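You operate a simulated robot arm through the tools that you are given. There is no shell and no other tool. Be economical: measure what you need, move in short steps, check, and stop when the job is done.

The job below is to be done with a simulated robot arm. You get a single attempt, and the scene is never put back.

TASK
Fetch the brown mug and set it on top of the pile of white plates.
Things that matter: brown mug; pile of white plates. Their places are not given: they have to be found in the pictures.

Only the result counts: the job must be done as asked and must still hold three seconds after the hand-in. Knocking over, shifting, dropping, spilling or breaking anything else fails it.

THE ROBOT
A 6-joint arm with a two-finger parallel gripper, fixed in place. Base frame: the origin is at the foot of the arm, x ahead of it, y to its left, z up; the work surface is at about z = 0. Lengths are in mm, angles in degrees, forces in N, time in s.
With the tool pointing down near the work surface it reaches from about 160 to 420 mm from the base axis. Its first joint turns from -66.0 to 66.0 degrees. Payload 1.57 kg.
The tool frame sits at the grasp point between the pads (the TCP): z along the fingers, y along the line on which they close. The tips reach 30 mm beyond it. Largest opening 80 mm; finger width 17, thickness 12; the body of the gripper, 40 by 82 mm, starts 80 mm behind the TCP.
Orientation is told as [roll, pitch, yaw] about the base's x, y, z axes, in that order, counted from this pose: with the fingers straight down and closing along the base's y, the tool's x points along the base's -x, its y along +y and its z along -z.

THE INTERFACE
- The arm moves only by the tool apply_moves. Its argument "moves" is a list of rows, each an object (a shift or turn left out is 0, a gripper value left out holds the last) with "angular": the turn, a rotation vector about the tool's x, y, z in degrees, a list of three; "delta_pos": the shift along the tool's x, y, z in mm, a list of three; "fingers": the opening in per cent of the stroke, from 0 (shut) to 100 (fully open). In form: [{"angular": [ax, ay, az], "delta_pos": [tx, ty, tz], "fingers": fingers}, ...]. A call has 1 to 12 rows; each row shifts and turns the commanded pose from where the row before left it, along the tool's axes as they then stand. Each row takes 0.2 s and may step no farther than 50 mm and 8.6 degrees from the row before; otherwise, or with a gripper value out of range, the whole call is refused. Where a pose cannot be reached the arm comes as near as it can. A force on the tool above 40 N (or 10 N above the force at the start of the call, whichever is more), or a blocked arm, ends the call early, and 0.2 s more pass. The fingers move at their own pace (about 153 mm/s each) and stop on an object; they squeeze with about 26 N. The grip force told is the motor's: it shows also when the fingers shut on nothing. Time passes only in rows, and 0.2 s behind the last, so rows that do not move let the fingers close. It gives the time, the measured TCP pose, the force on the tool (base axes), the opening and the grip force at its end, in the units of the frame above (readings bear some noise), and new pictures: "pictures" is both (left out), scene, wrist or none.
- Cameras (640 x 400 px; columns grow to the right, rows downward): "scene" is fixed at [54.5, -340, 404.7]; the picture's right is [0.75, -0.66, 0.00], its down [-0.48, -0.55, -0.68] and it looks along [0.45, 0.51, -0.73] (base axes); focal length 300 px, centre (320, 200). "wrist" rides on the gripper at [-32, 0, -78] in the tool frame; the picture's right is [0.00, -1.00, 0.00], its down [0.97, 0.00, -0.24] and it looks along [0.24, 0.00, 0.97] (tool axes); focal length 218 px, centre (320, 200).
- probe_pixels(camera, pixels): there is no depth. For up to 12 entries [column, row, z] of the newest picture of that camera ("zoom" is the newest enlarged one), the place [x, y] in the base frame at which the ray of that pixel passes the height z, good to about 2 mm. It takes no simulated time.
- enlarge(camera, box): a new picture of the part [left, top, right, bottom] of that camera's present view, enlarged. It takes no simulated time.
- sign_off(): hands the job in; it is judged then, once.

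Work in short steps. Measure before you move; look again where a grasp or a placing could have gone wrong, and mend it. You have 60 turns and 120 pictures in all, those below and enlarged ones among them. Open the gripper and draw the arm clear of the work before you hand the job in, unless the task says otherwise; then end with one line.

The tools are called by a JSON object that holds its "name" and its "arguments". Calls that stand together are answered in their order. apply_moves: Moves the arm, as the interface text tells. Its arguments: {"type":"object","properties":{"moves":{"type":"array","items":{"type":"object","properties":{"angular":{"type":"array","items":{"type":"number"}},"delta_pos":{"type":"array","items":{"type":"number"}},"fingers":{"type":"number"}}}},"pictures":{"type":"string","enum":["both","scene","wrist","none"]}},"required":["moves"]} The other tools are called the same way: probe_pixels (camera, pixels) gives the place at which the rays of pixels pass given heights; enlarge (camera, box) takes an enlarged picture of a part of a camera's view; sign_off () hands the job in.

At the start:

```text
clock: 0.0
tcp_pos: [201.2, -226.4, 214.2]
tool_rot: [0.0, 0.0, 0.0]
ft_force: [0.0, -1.3, -0.3]
gripper_width: 80.1
grip_force: 0.0
```

scene: 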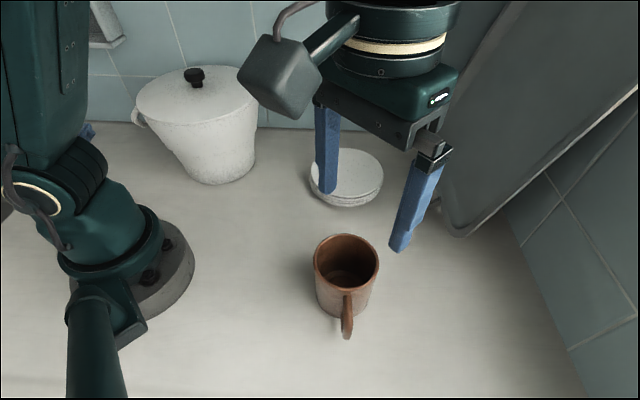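
wrist: 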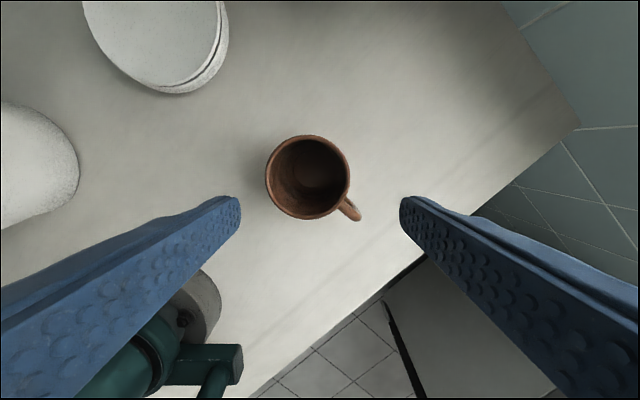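

The wrist view shows the mug's rim centred near (308,177), its handle at (350,208), and the plates at upper left. In the scene view the mug's rim is near (346,262) and the plates near (346,175). I'll probe both views at several heights to work out positions and heights.

{"name": "probe_pixels", "arguments": {"camera": "wrist", "pixels": [[308, 177, 60], [308, 177, 80], [308, 177, 95], [266, 177, 80], [350, 177, 80], [308, 135, 80], [308, 219, 80], [358, 218, 50], [358, 218, 80], [317, 168, 5], [215, 50, 20], [160, 92, 20]]}}

{"name": "probe_pixels", "arguments": {"camera": "scene", "pixels": [[346, 262, 60], [346, 262, 80], [346, 262, 95], [314, 262, 80], [379, 262, 80], [346, 235, 80], [346, 290, 80], [347, 335, 20], [346, 175, 20], [310, 172, 20], [383, 172, 20], [335, 316, 0]]}}

{"name": "enlarge", "arguments": {"camera": "scene", "box": [260, 130, 420, 350]}}

{"name": "enlarge", "arguments": {"camera": "wrist", "box": [60, 0, 400, 240]}}

```text
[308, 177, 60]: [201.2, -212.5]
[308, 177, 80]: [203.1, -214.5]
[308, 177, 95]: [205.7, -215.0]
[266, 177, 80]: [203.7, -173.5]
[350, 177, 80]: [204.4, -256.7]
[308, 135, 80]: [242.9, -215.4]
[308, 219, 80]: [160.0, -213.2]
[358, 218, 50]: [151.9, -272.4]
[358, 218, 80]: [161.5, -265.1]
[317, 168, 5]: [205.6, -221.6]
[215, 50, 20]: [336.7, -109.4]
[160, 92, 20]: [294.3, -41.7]
```

```text
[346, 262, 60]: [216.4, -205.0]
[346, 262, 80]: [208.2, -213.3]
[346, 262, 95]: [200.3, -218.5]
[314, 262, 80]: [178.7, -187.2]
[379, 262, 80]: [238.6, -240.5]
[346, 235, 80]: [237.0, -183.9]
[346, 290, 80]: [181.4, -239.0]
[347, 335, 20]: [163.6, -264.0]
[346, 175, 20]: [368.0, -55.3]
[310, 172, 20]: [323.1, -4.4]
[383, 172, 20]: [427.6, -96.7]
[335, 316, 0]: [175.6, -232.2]
```

```text
1.82 times, centred on (340, 240) of scene
```

zoom: 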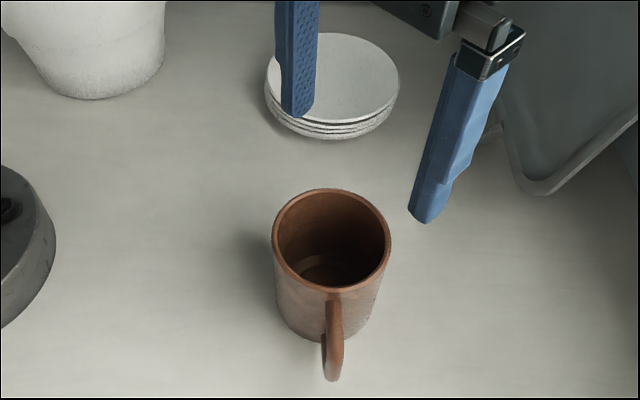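

```text
1.67 times, centred on (230, 120) of wrist
```

zoom: 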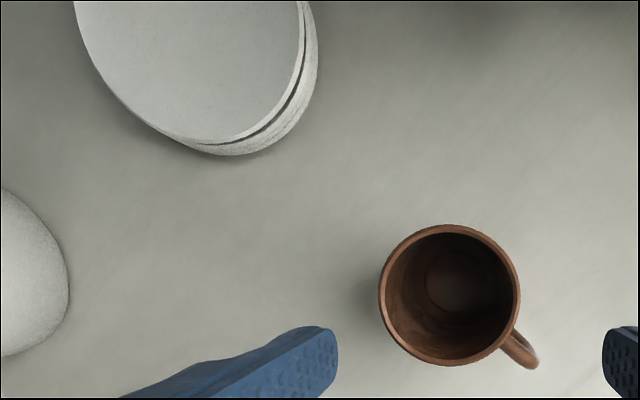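

The two views agree on a rim centre of about (204,-215) at z≈87. The mug is about 79 mm across, too tight for the 80 mm opening, so I'll pinch the +y wall, away from the handle. Before that, I'll probe the pot, the tray and the plate edges.

{"name": "probe_pixels", "arguments": {"camera": "scene", "pixels": [[220, 184, 0], [257, 165, 0], [258, 100, 100], [258, 100, 130], [195, 125, 130], [455, 237, 0], [440, 205, 0], [345, 207, 0], [310, 185, 0], [345, 196, 25], [345, 196, 30], [346, 149, 30]]}}

{"name": "probe_pixels", "arguments": {"camera": "wrist", "pixels": [[308, 136, 87], [308, 220, 87], [266, 177, 87], [350, 177, 87], [358, 218, 60], [79, 160, 0], [50, 115, 0], [79, 160, 100], [215, 15, 30], [120, 70, 30], [165, 86, 30], [228, 40, 0]]}}

```text
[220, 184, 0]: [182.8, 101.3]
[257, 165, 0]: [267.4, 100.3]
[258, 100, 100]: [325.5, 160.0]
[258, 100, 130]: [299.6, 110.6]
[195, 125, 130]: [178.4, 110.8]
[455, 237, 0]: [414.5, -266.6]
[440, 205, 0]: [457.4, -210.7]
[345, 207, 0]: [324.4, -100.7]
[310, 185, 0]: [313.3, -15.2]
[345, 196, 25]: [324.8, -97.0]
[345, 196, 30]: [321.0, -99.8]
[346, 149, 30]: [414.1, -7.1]
```

```text
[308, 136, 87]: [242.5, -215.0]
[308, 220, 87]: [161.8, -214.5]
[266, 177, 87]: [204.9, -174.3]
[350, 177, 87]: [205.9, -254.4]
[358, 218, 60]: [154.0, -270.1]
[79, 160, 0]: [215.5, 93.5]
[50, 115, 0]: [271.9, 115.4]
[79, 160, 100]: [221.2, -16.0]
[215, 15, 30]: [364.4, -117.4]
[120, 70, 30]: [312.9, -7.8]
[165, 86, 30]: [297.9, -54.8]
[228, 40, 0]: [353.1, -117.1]
```

The plates are centred at about (367,-53), the pot and tray are clear of the path, and the +y wall is at y≈-177. I'll move over that wall with the opening at half, stop well above it, and check.

{"name": "apply_moves", "arguments": {"moves": [{"delta_pos": [-1.7, 24, 0], "fingers": 50}, {"delta_pos": [-1.6, 24.5, 0]}, {"delta_pos": [0, 0, 30]}, {"delta_pos": [0, 0, 24]}, {}]}}

```text
clock: 1.2
tcp_pos: [205.7, -177.3, 161.8]
tool_rot: [0.0, 0.0, 0.0]
ft_force: [0.5, 0.1, 0.9]
gripper_width: 39.9
grip_force: 0.0
```

scene: 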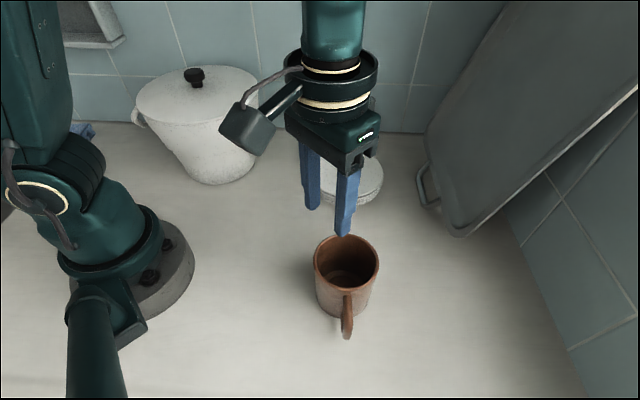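
wrist: 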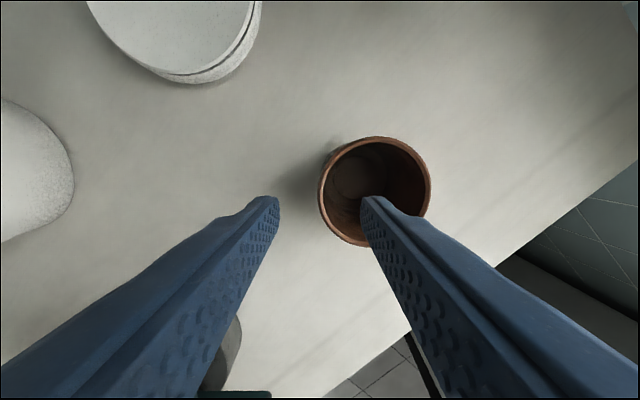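

In the wrist view the rim's left edge is at about (319,190), midway between the fingertips, and the right fingertip is over the mug's interior. I'll check the rim coordinates before going down.

{"name": "probe_pixels", "arguments": {"camera": "wrist", "pixels": [[318, 190, 87], [324, 190, 87], [432, 190, 87], [375, 136, 87], [375, 246, 87], [318, 190, 95], [432, 190, 95]]}}

```text
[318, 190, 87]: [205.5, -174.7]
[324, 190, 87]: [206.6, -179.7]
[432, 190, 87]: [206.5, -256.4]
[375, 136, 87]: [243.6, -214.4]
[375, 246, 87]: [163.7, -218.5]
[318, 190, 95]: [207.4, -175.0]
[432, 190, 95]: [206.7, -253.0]
```

The wall midline is at about (205,-177.3), right under the TCP. I'll descend so the tips sit about 40 mm below the rim.

{"name": "apply_moves", "arguments": {"moves": [{"delta_pos": [0, 0, 25]}, {"delta_pos": [0, 0, 20]}, {"delta_pos": [0, 0, 20]}, {"delta_pos": [0, 0, 18]}, {}]}}

```text
clock: 2.4
tcp_pos: [206.2, -178.2, 77.6]
tool_rot: [0.0, 0.1, -0.1]
ft_force: [-0.1, 0.1, -0.3]
gripper_width: 40.1
grip_force: 0.0
```

scene: 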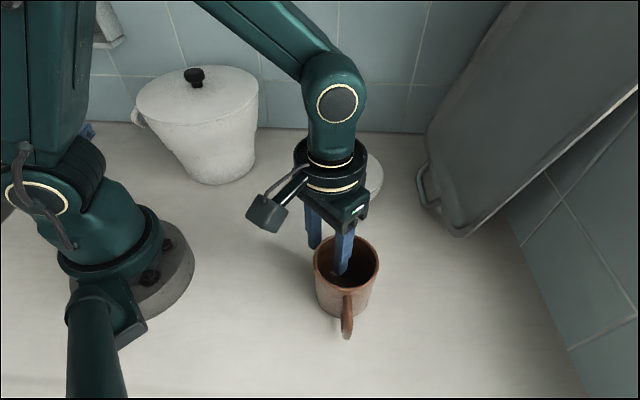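
wrist: 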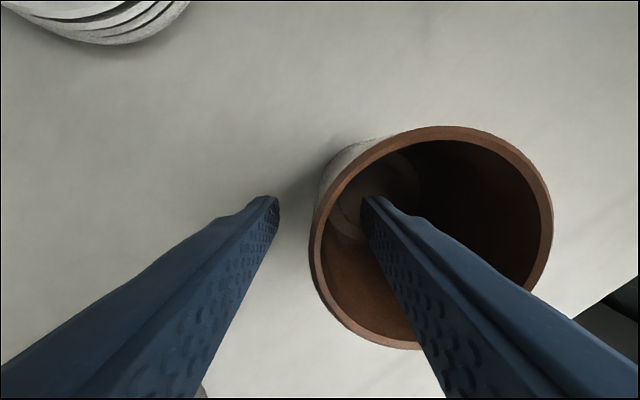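

The wall lies between the fingers with one inside the mug and there is no contact force. I'll close the fingers.

{"name": "apply_moves", "arguments": {"moves": [{"fingers": 25}, {"fingers": 0}, {}, {}]}}

```text
clock: 3.4
tcp_pos: [207.2, -179.3, 78.7]
tool_rot: [0.0, 0.0, 0.1]
ft_force: [-6.2, 3.6, 17.3]
gripper_width: 8.2
grip_force: 26.0
```

scene: 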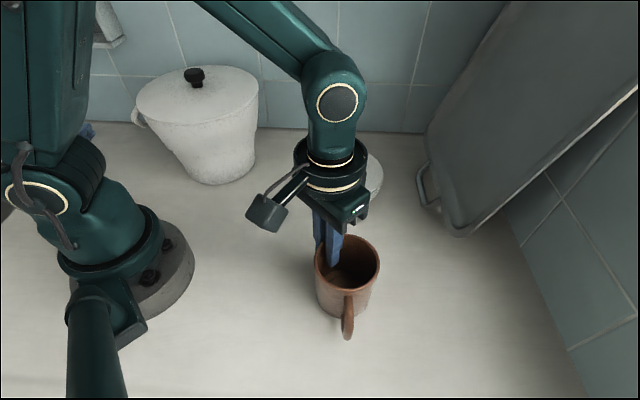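
wrist: 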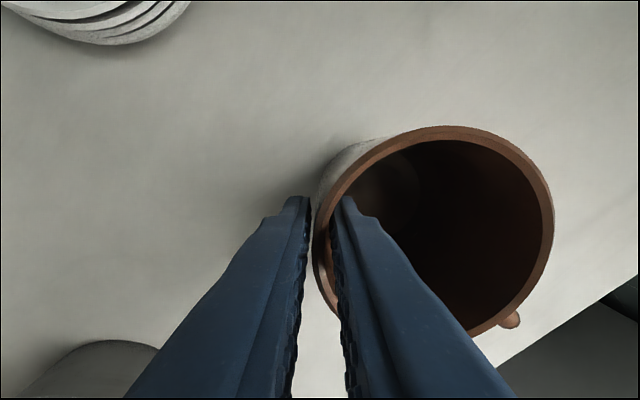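

The grip holds on the wall at 8.2 mm and 26 N. I'll lift gently and check.

{"name": "apply_moves", "arguments": {"moves": [{"delta_pos": [0, 0, -10]}, {"delta_pos": [0, 0, -20]}, {"delta_pos": [0, 0, -25]}, {"delta_pos": [0, 0, -25]}, {}]}}

```text
clock: 4.6
tcp_pos: [206.3, -179.1, 157.3]
tool_rot: [0.0, 0.0, -0.1]
ft_force: [-0.1, -0.2, -0.4]
gripper_width: 0.1
grip_force: 21.0
```

scene: 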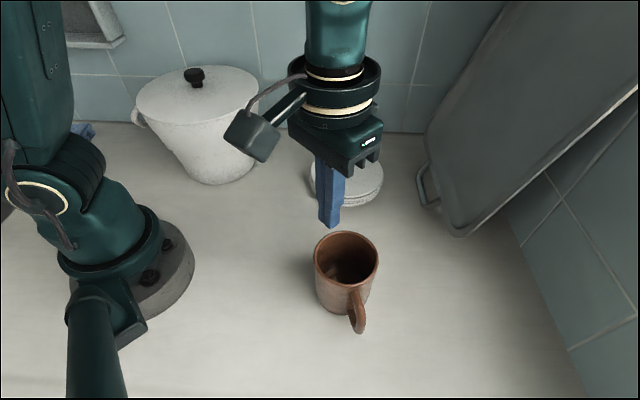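
wrist: 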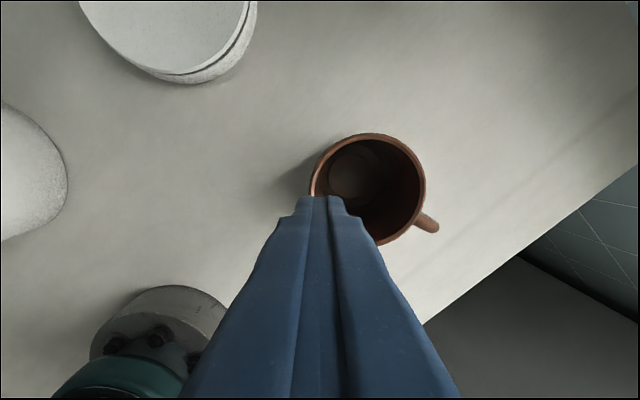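

The wall slipped out: the opening is 0.1 mm and the mug is still standing upright, only turned slightly. I'll look closely at its wall and position before trying again.

{"name": "enlarge", "arguments": {"camera": "wrist", "box": [280, 110, 460, 260]}}

{"name": "enlarge", "arguments": {"camera": "scene", "box": [290, 210, 410, 350]}}

```text
2.67 times, centred on (370, 185) of wrist
```

zoom: 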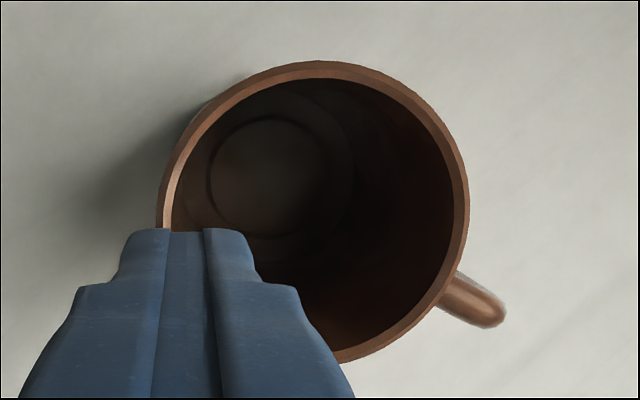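

```text
2.86 times, centred on (350, 280) of scene
```

zoom: 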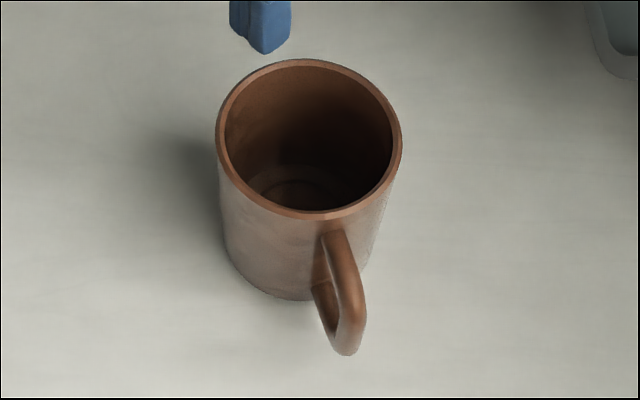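

The wall looks thin and straight, so the first pinch was probably off-centre and the lift too fast. I'll re-measure the rim, which in the wrist view has its left edge at (311,187), right edge at (426,187) and top at (368,133).

{"name": "probe_pixels", "arguments": {"camera": "wrist", "pixels": [[311, 187, 88], [426, 187, 88], [368, 133, 88], [376, 246, 88], [368, 187, 88], [436, 229, 75]]}}

{"name": "probe_pixels", "arguments": {"camera": "scene", "pixels": [[346, 258, 80], [346, 258, 88], [346, 258, 95], [358, 330, 20], [358, 330, 30]]}}

```text
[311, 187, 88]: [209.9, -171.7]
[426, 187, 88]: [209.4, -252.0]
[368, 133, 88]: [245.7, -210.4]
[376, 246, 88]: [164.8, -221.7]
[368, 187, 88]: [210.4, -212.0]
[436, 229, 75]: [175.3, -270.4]
```

```text
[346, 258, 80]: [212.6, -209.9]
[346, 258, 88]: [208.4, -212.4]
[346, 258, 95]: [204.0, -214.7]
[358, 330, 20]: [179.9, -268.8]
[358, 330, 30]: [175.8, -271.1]
```

The mug's centre is now about (206.5,-212), and its wall midline is at about y=-174. I'll try again from a higher level, with tips about 23 mm below the rim, closing in stages and reading the force before any lift.

{"name": "apply_moves", "arguments": {"moves": [{"delta_pos": [0, 4.5, 0], "fingers": 45}, {}, {"delta_pos": [0, 0, 25]}, {"delta_pos": [0, 0, 20]}, {"delta_pos": [0, 0, 17]}, {}, {"fingers": 25}, {}]}}

```text
clock: 6.4
tcp_pos: [207.0, -174.3, 95.0]
tool_rot: [0.0, 0.0, 0.0]
ft_force: [0.7, -0.5, -0.3]
gripper_width: 19.7
grip_force: 0.1
```

scene: 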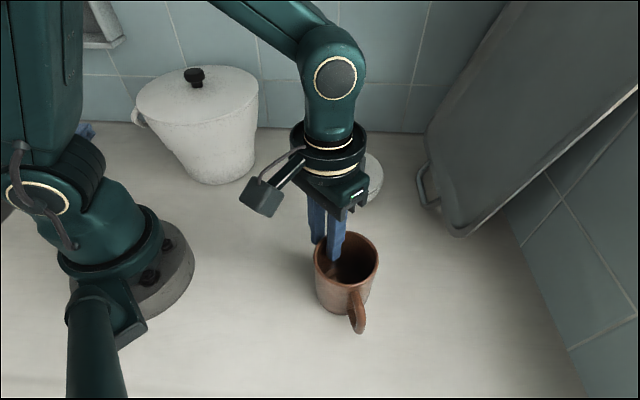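
wrist: 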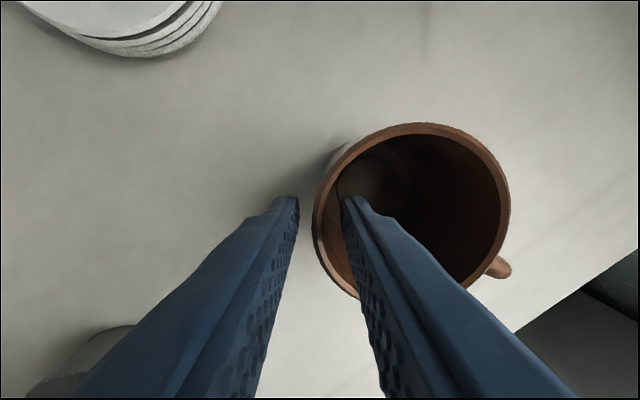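

The wall at (314–325, 215) is centred between the tips at columns 299 and 342, with no force. I'll close now and watch the opening and force.

{"name": "apply_moves", "arguments": {"moves": [{"fingers": 12}, {"fingers": 8}, {"fingers": 4}, {"fingers": 0}, {}], "pictures": "wrist"}}

```text
clock: 7.6
tcp_pos: [206.5, -175.8, 95.1]
tool_rot: [-0.1, -0.1, -0.1]
ft_force: [1.5, -1.4, 6.8]
gripper_width: 3.5
grip_force: 24.0
```

wrist: 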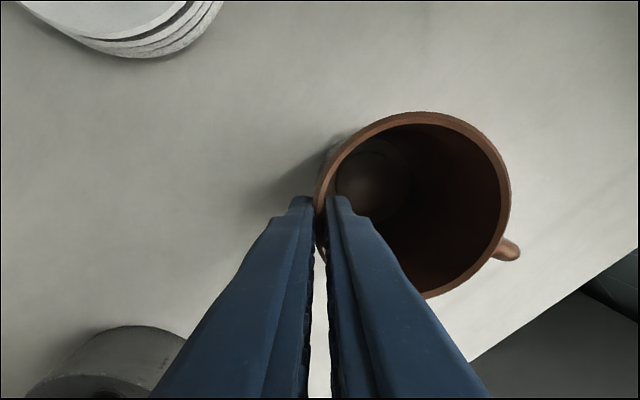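

The opening is now 3.5 mm, about the wall thickness, at 24 N, so this pinch looks proper, though the mug shifted slightly. I'll lift a few millimetres slowly and look.

{"name": "apply_moves", "arguments": {"moves": [{"delta_pos": [0, 0, -2]}, {"delta_pos": [0, 0, -2]}, {"delta_pos": [0, 0, -2]}, {"delta_pos": [0, 0, -2]}, {}]}}

```text
clock: 8.8
tcp_pos: [205.6, -174.0, 103.0]
tool_rot: [0.0, 0.0, 0.0]
ft_force: [-0.4, 0.7, -2.1]
gripper_width: 3.3
grip_force: 24.0
```

scene: 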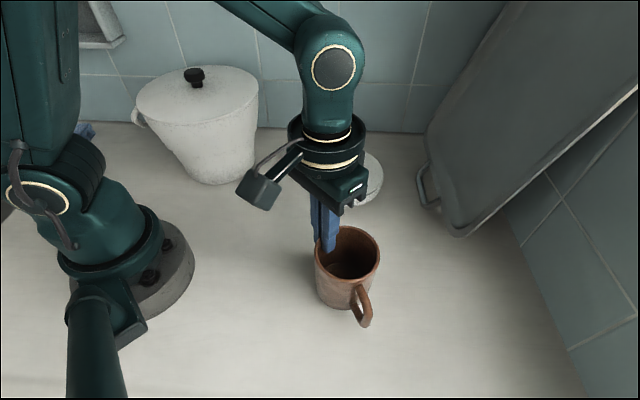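
wrist: 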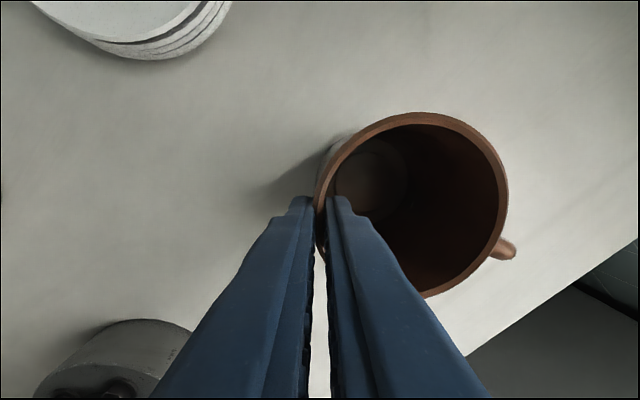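

The mug kept its size in the wrist view while the background moved, and the load is about 2 N, so it is lifted. I'll keep raising it slowly.

{"name": "apply_moves", "arguments": {"moves": [{"delta_pos": [0, 0, -5]}, {"delta_pos": [0, 0, -8]}, {"delta_pos": [0, 0, -10]}, {"delta_pos": [0, 0, -10]}, {"delta_pos": [0, 0, -10]}, {"delta_pos": [0, 0, -10]}, {"delta_pos": [0, 0, -10]}, {"delta_pos": [0, 0, -7]}, {}]}}

```text
clock: 10.8
tcp_pos: [205.5, -174.3, 174.5]
tool_rot: [0.0, 0.0, 0.0]
ft_force: [-0.1, -0.1, -2.3]
gripper_width: 3.5
grip_force: 24.2
```

scene: 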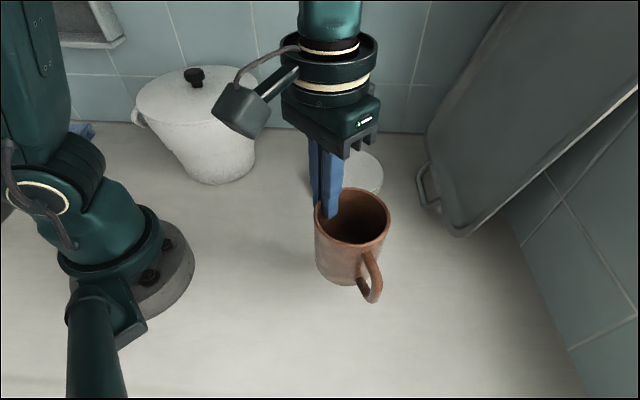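
wrist: 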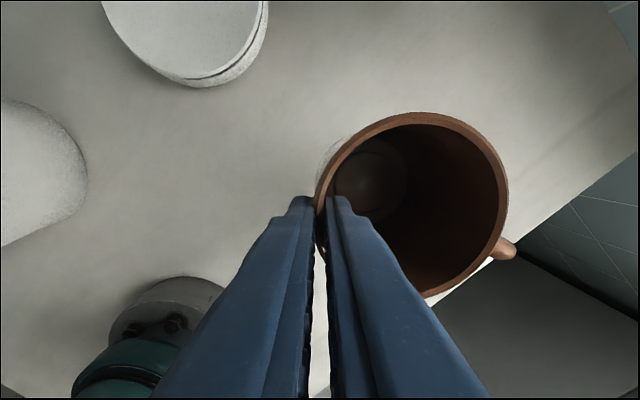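

The mug is held firmly and upright at z≈174. I'll find its rim centre relative to the TCP and refine the plates' position.

{"name": "probe_pixels", "arguments": {"camera": "wrist", "pixels": [[316, 215, 168], [509, 195, 168], [415, 112, 168], [425, 300, 168], [412, 206, 168], [195, 81, 30], [265, 15, 30], [110, 20, 30]]}}

{"name": "enlarge", "arguments": {"camera": "scene", "box": [280, 130, 420, 310]}}

```text
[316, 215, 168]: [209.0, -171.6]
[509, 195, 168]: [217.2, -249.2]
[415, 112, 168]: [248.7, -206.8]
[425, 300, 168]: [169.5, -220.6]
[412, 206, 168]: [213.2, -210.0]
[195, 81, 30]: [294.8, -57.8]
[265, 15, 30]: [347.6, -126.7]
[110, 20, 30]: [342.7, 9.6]
```

```text
2.22 times, centred on (350, 220) of scene
```

zoom: 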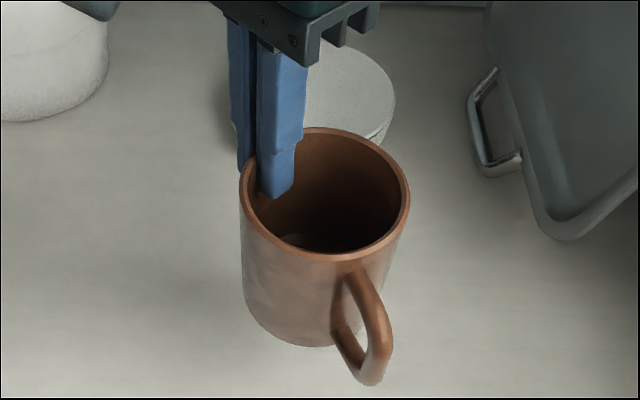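

The mug's centre sits at about (+4.5,-37) from the TCP, and the plates' centre is about (366,-54) with the top at z≈25–30. I'll carry the mug most of the way in moderate steps and then measure again.

{"name": "apply_moves", "arguments": {"moves": [{"delta_pos": [-6, 6, 0]}, {"delta_pos": [-12, 12, 0]}, {"delta_pos": [-14, 14, 0]}, {"delta_pos": [-14, 14, 0]}, {"delta_pos": [-14, 14, 0]}, {"delta_pos": [-14, 14, 0]}, {"delta_pos": [-14, 14, 0]}, {"delta_pos": [-8, 8, 0]}, {"delta_pos": [-4, 4, 0]}, {}]}}

```text
clock: 13.0
tcp_pos: [305.0, -73.0, 173.4]
tool_rot: [0.0, 0.0, 0.0]
ft_force: [0.6, 0.1, -3.0]
gripper_width: 3.3
grip_force: 24.6
```

scene: 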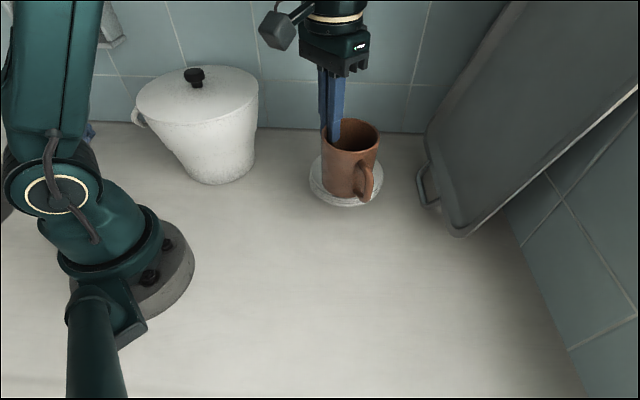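
wrist: 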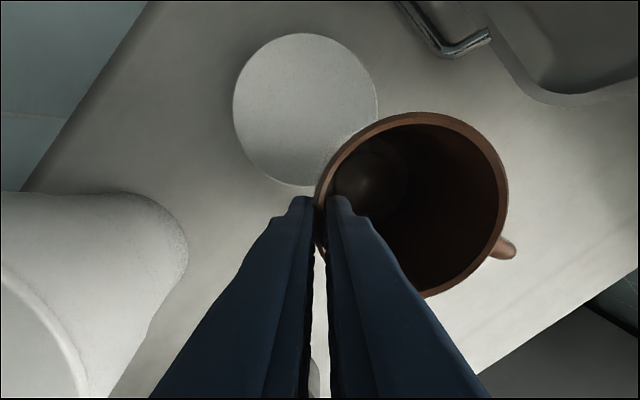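

The wrist view now shows the whole top plate, running from column 233 to 378 and from row 33 to 186. I'll probe its centre and the tray handle at (440,50).

{"name": "probe_pixels", "arguments": {"camera": "wrist", "pixels": [[305, 33, 28], [305, 186, 28], [233, 108, 28], [378, 108, 28], [305, 108, 28], [305, 108, 20], [445, 55, 20], [445, 55, 60], [187, 245, 130], [400, 5, 40]]}}

{"name": "probe_pixels", "arguments": {"camera": "scene", "pixels": [[310, 172, 28], [383, 172, 28], [345, 200, 28], [440, 205, 20], [420, 180, 30]]}}

```text
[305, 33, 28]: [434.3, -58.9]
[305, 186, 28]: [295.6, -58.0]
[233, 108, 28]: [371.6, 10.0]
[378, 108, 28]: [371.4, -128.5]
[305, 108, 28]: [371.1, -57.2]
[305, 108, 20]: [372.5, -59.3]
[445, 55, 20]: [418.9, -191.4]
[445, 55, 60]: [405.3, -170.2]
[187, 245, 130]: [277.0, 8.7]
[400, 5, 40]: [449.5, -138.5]
```

```text
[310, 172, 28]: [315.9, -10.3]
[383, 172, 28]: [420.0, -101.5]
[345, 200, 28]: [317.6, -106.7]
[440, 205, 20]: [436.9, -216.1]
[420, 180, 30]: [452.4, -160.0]
```

The plate centre is about (366,-57), with a radius of roughly 69 mm. The tray handle and pot stay clear, so I'll move to TCP (361.5,-20) at the same height.

{"name": "apply_moves", "arguments": {"moves": [{"delta_pos": [-6, 6, 0]}, {"delta_pos": [-12, 11, 0]}, {"delta_pos": [-14, 13, 0]}, {"delta_pos": [-12, 12, 0]}, {"delta_pos": [-8, 7, 0]}, {"delta_pos": [-4.5, 4, 0]}, {}]}}

```text
clock: 14.6
tcp_pos: [361.3, -21.6, 172.3]
tool_rot: [0.1, 0.0, 0.0]
ft_force: [-0.5, 0.1, -2.7]
gripper_width: 3.1
grip_force: 24.8
```

scene: 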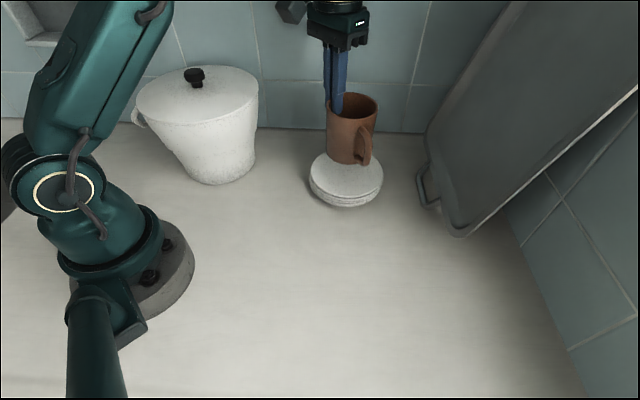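
wrist: 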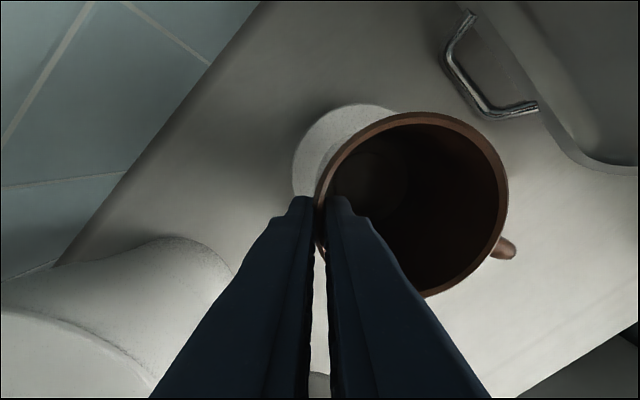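

The mug hangs over the pile with its bottom at about z=77. I'll descend to just above the plates, then check.

{"name": "apply_moves", "arguments": {"moves": [{"delta_pos": [0, 0.8, 6]}, {"delta_pos": [0, 0.8, 9]}, {"delta_pos": [0, 0, 9]}, {"delta_pos": [0, 0, 8]}, {"delta_pos": [0, 0, 5]}, {}]}}

{"name": "enlarge", "arguments": {"camera": "scene", "box": [280, 90, 420, 220]}}

```text
clock: 16.0
tcp_pos: [361.2, -19.1, 136.6]
tool_rot: [-0.1, -0.1, 0.0]
ft_force: [-0.3, 0.2, -2.5]
gripper_width: 3.2
grip_force: 24.5
```

scene: 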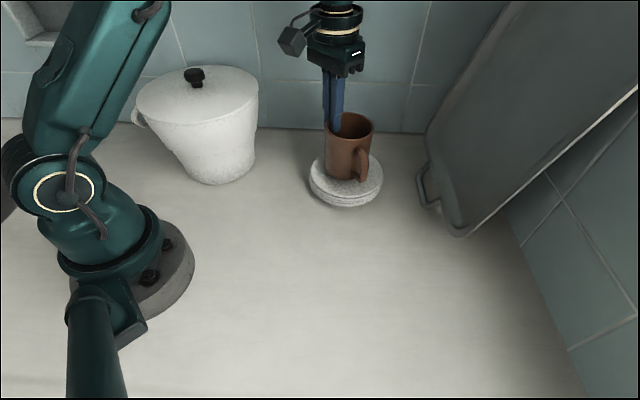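
wrist: 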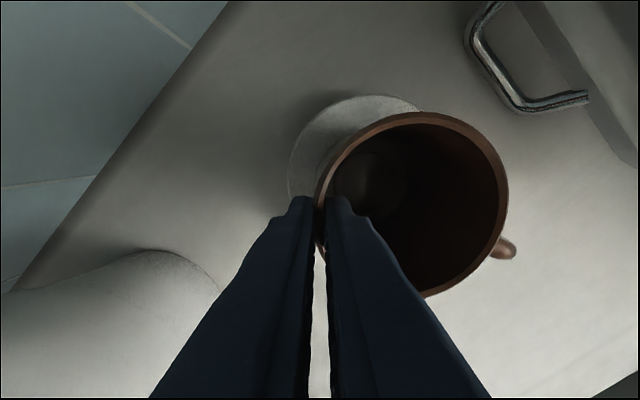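

```text
3.08 times, centred on (350, 155) of scene
```

zoom: 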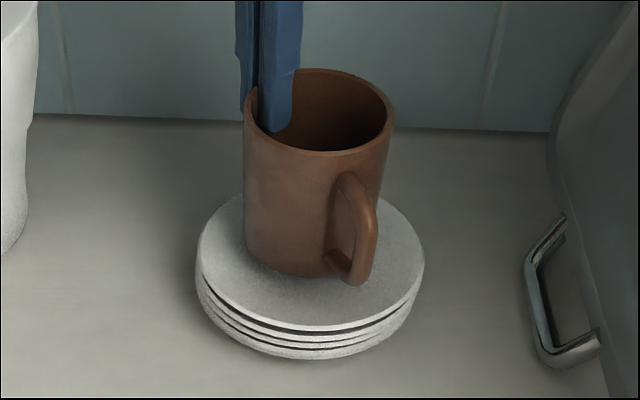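

The mug is centred over the pile with a small gap left. I'll lower it in 1.5 mm steps while watching the force.

{"name": "apply_moves", "arguments": {"moves": [{"delta_pos": [0, 0, 1.5]}, {"delta_pos": [0, 0, 1.5]}, {"delta_pos": [0, 0, 1.5]}, {"delta_pos": [0, 0, 1.5]}, {"delta_pos": [0, 0, 1.5]}, {"delta_pos": [0, 0, 1.5]}, {}], "pictures": "none"}}

{"name": "enlarge", "arguments": {"camera": "scene", "box": [280, 90, 420, 220]}}

```text
clock: 17.6
tcp_pos: [361.2, -18.6, 129.0]
tool_rot: [0.0, 0.0, 0.0]
ft_force: [2.6, 3.5, 19.7]
gripper_width: 3.5
grip_force: 24.8
```

```text
3.08 times, centred on (350, 155) of scene
```

zoom: 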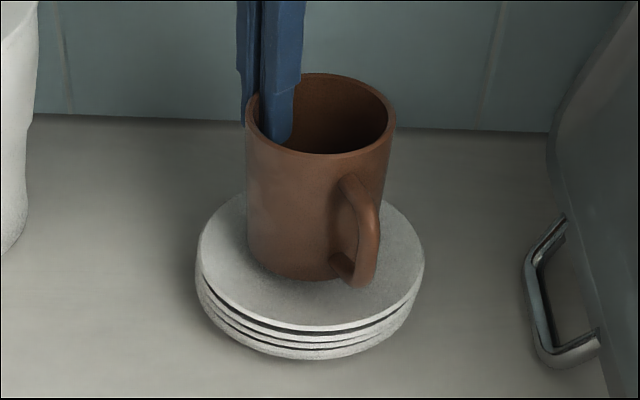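

The force has risen to 20 N, so the mug is resting on the plates. I'll back off 1 mm to relieve the push, then open the fingers gradually.

{"name": "apply_moves", "arguments": {"moves": [{"delta_pos": [0, 0, -1]}, {"delta_pos": [0, 0, -0.5]}, {}, {"fingers": 6}, {"fingers": 12}, {"fingers": 25}, {"fingers": 40}, {}]}}

```text
clock: 19.4
tcp_pos: [361.0, -19.6, 128.7]
tool_rot: [0.0, 0.1, 0.0]
ft_force: [0.3, 0.7, -0.2]
gripper_width: 32.0
grip_force: 0.0
```

scene: 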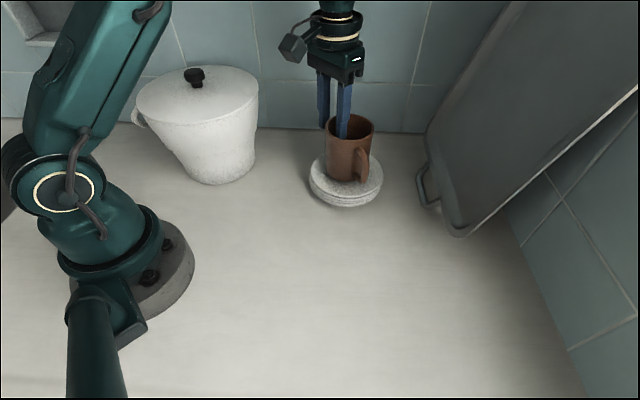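
wrist: 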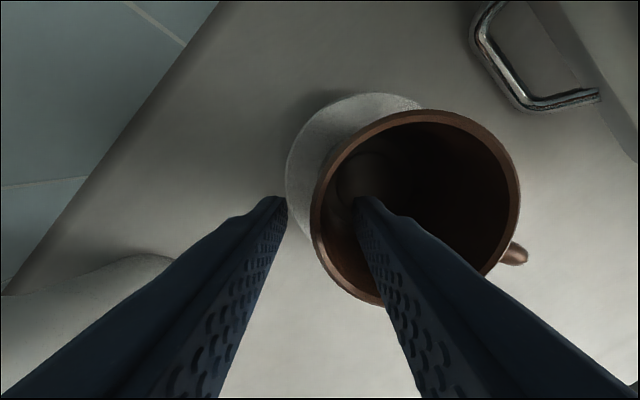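

The mug is free, with the fingers clear on both sides of the wall. I'll go straight up and then back from the pile.

{"name": "apply_moves", "arguments": {"moves": [{"delta_pos": [0, 0, -10]}, {"delta_pos": [0, 0, -20]}, {"delta_pos": [0, 0, -25]}, {"delta_pos": [0, 0, -25]}, {"delta_pos": [25, -15, 0]}, {"delta_pos": [30, -20, 0]}, {"delta_pos": [30, -20, 0]}, {"delta_pos": [20, -20, 0]}, {}]}}

{"name": "enlarge", "arguments": {"camera": "scene", "box": [280, 90, 420, 220]}}

```text
clock: 21.4
tcp_pos: [257.8, -95.2, 210.4]
tool_rot: [0.1, 0.0, -0.1]
ft_force: [-0.2, 0.0, 0.5]
gripper_width: 31.9
grip_force: 0.0
```

scene: 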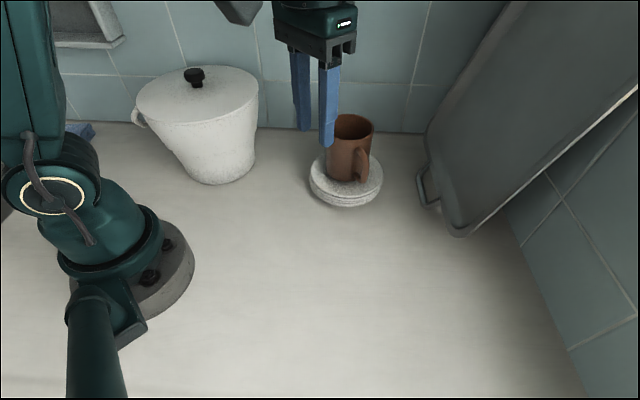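
wrist: 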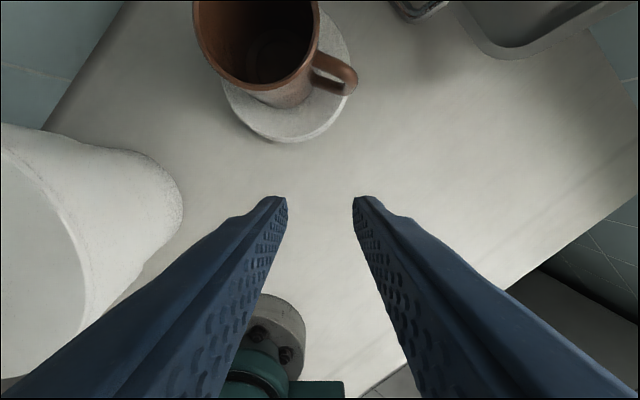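

```text
3.08 times, centred on (350, 155) of scene
```

zoom: 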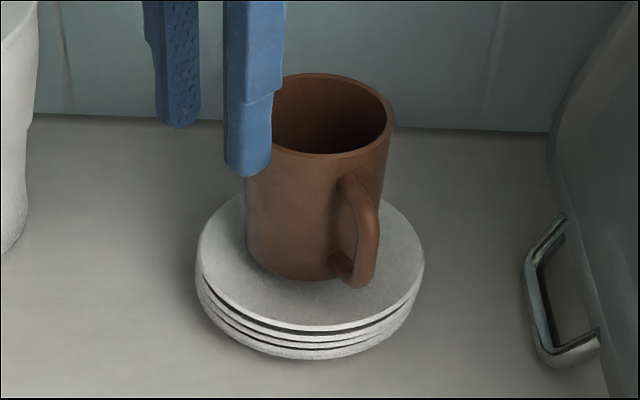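

The mug stands upright on the plates, which have not moved. The gripper is open and clear of the pile, so I'll hand in.

{"name": "sign_off", "arguments": {}}

```text
The job is handed in.
```

The brown mug is standing upright on top of the pile of white plates, and the arm is clear of it; the first grip slipped and turned the mug slightly, but nothing else was moved or knocked over.
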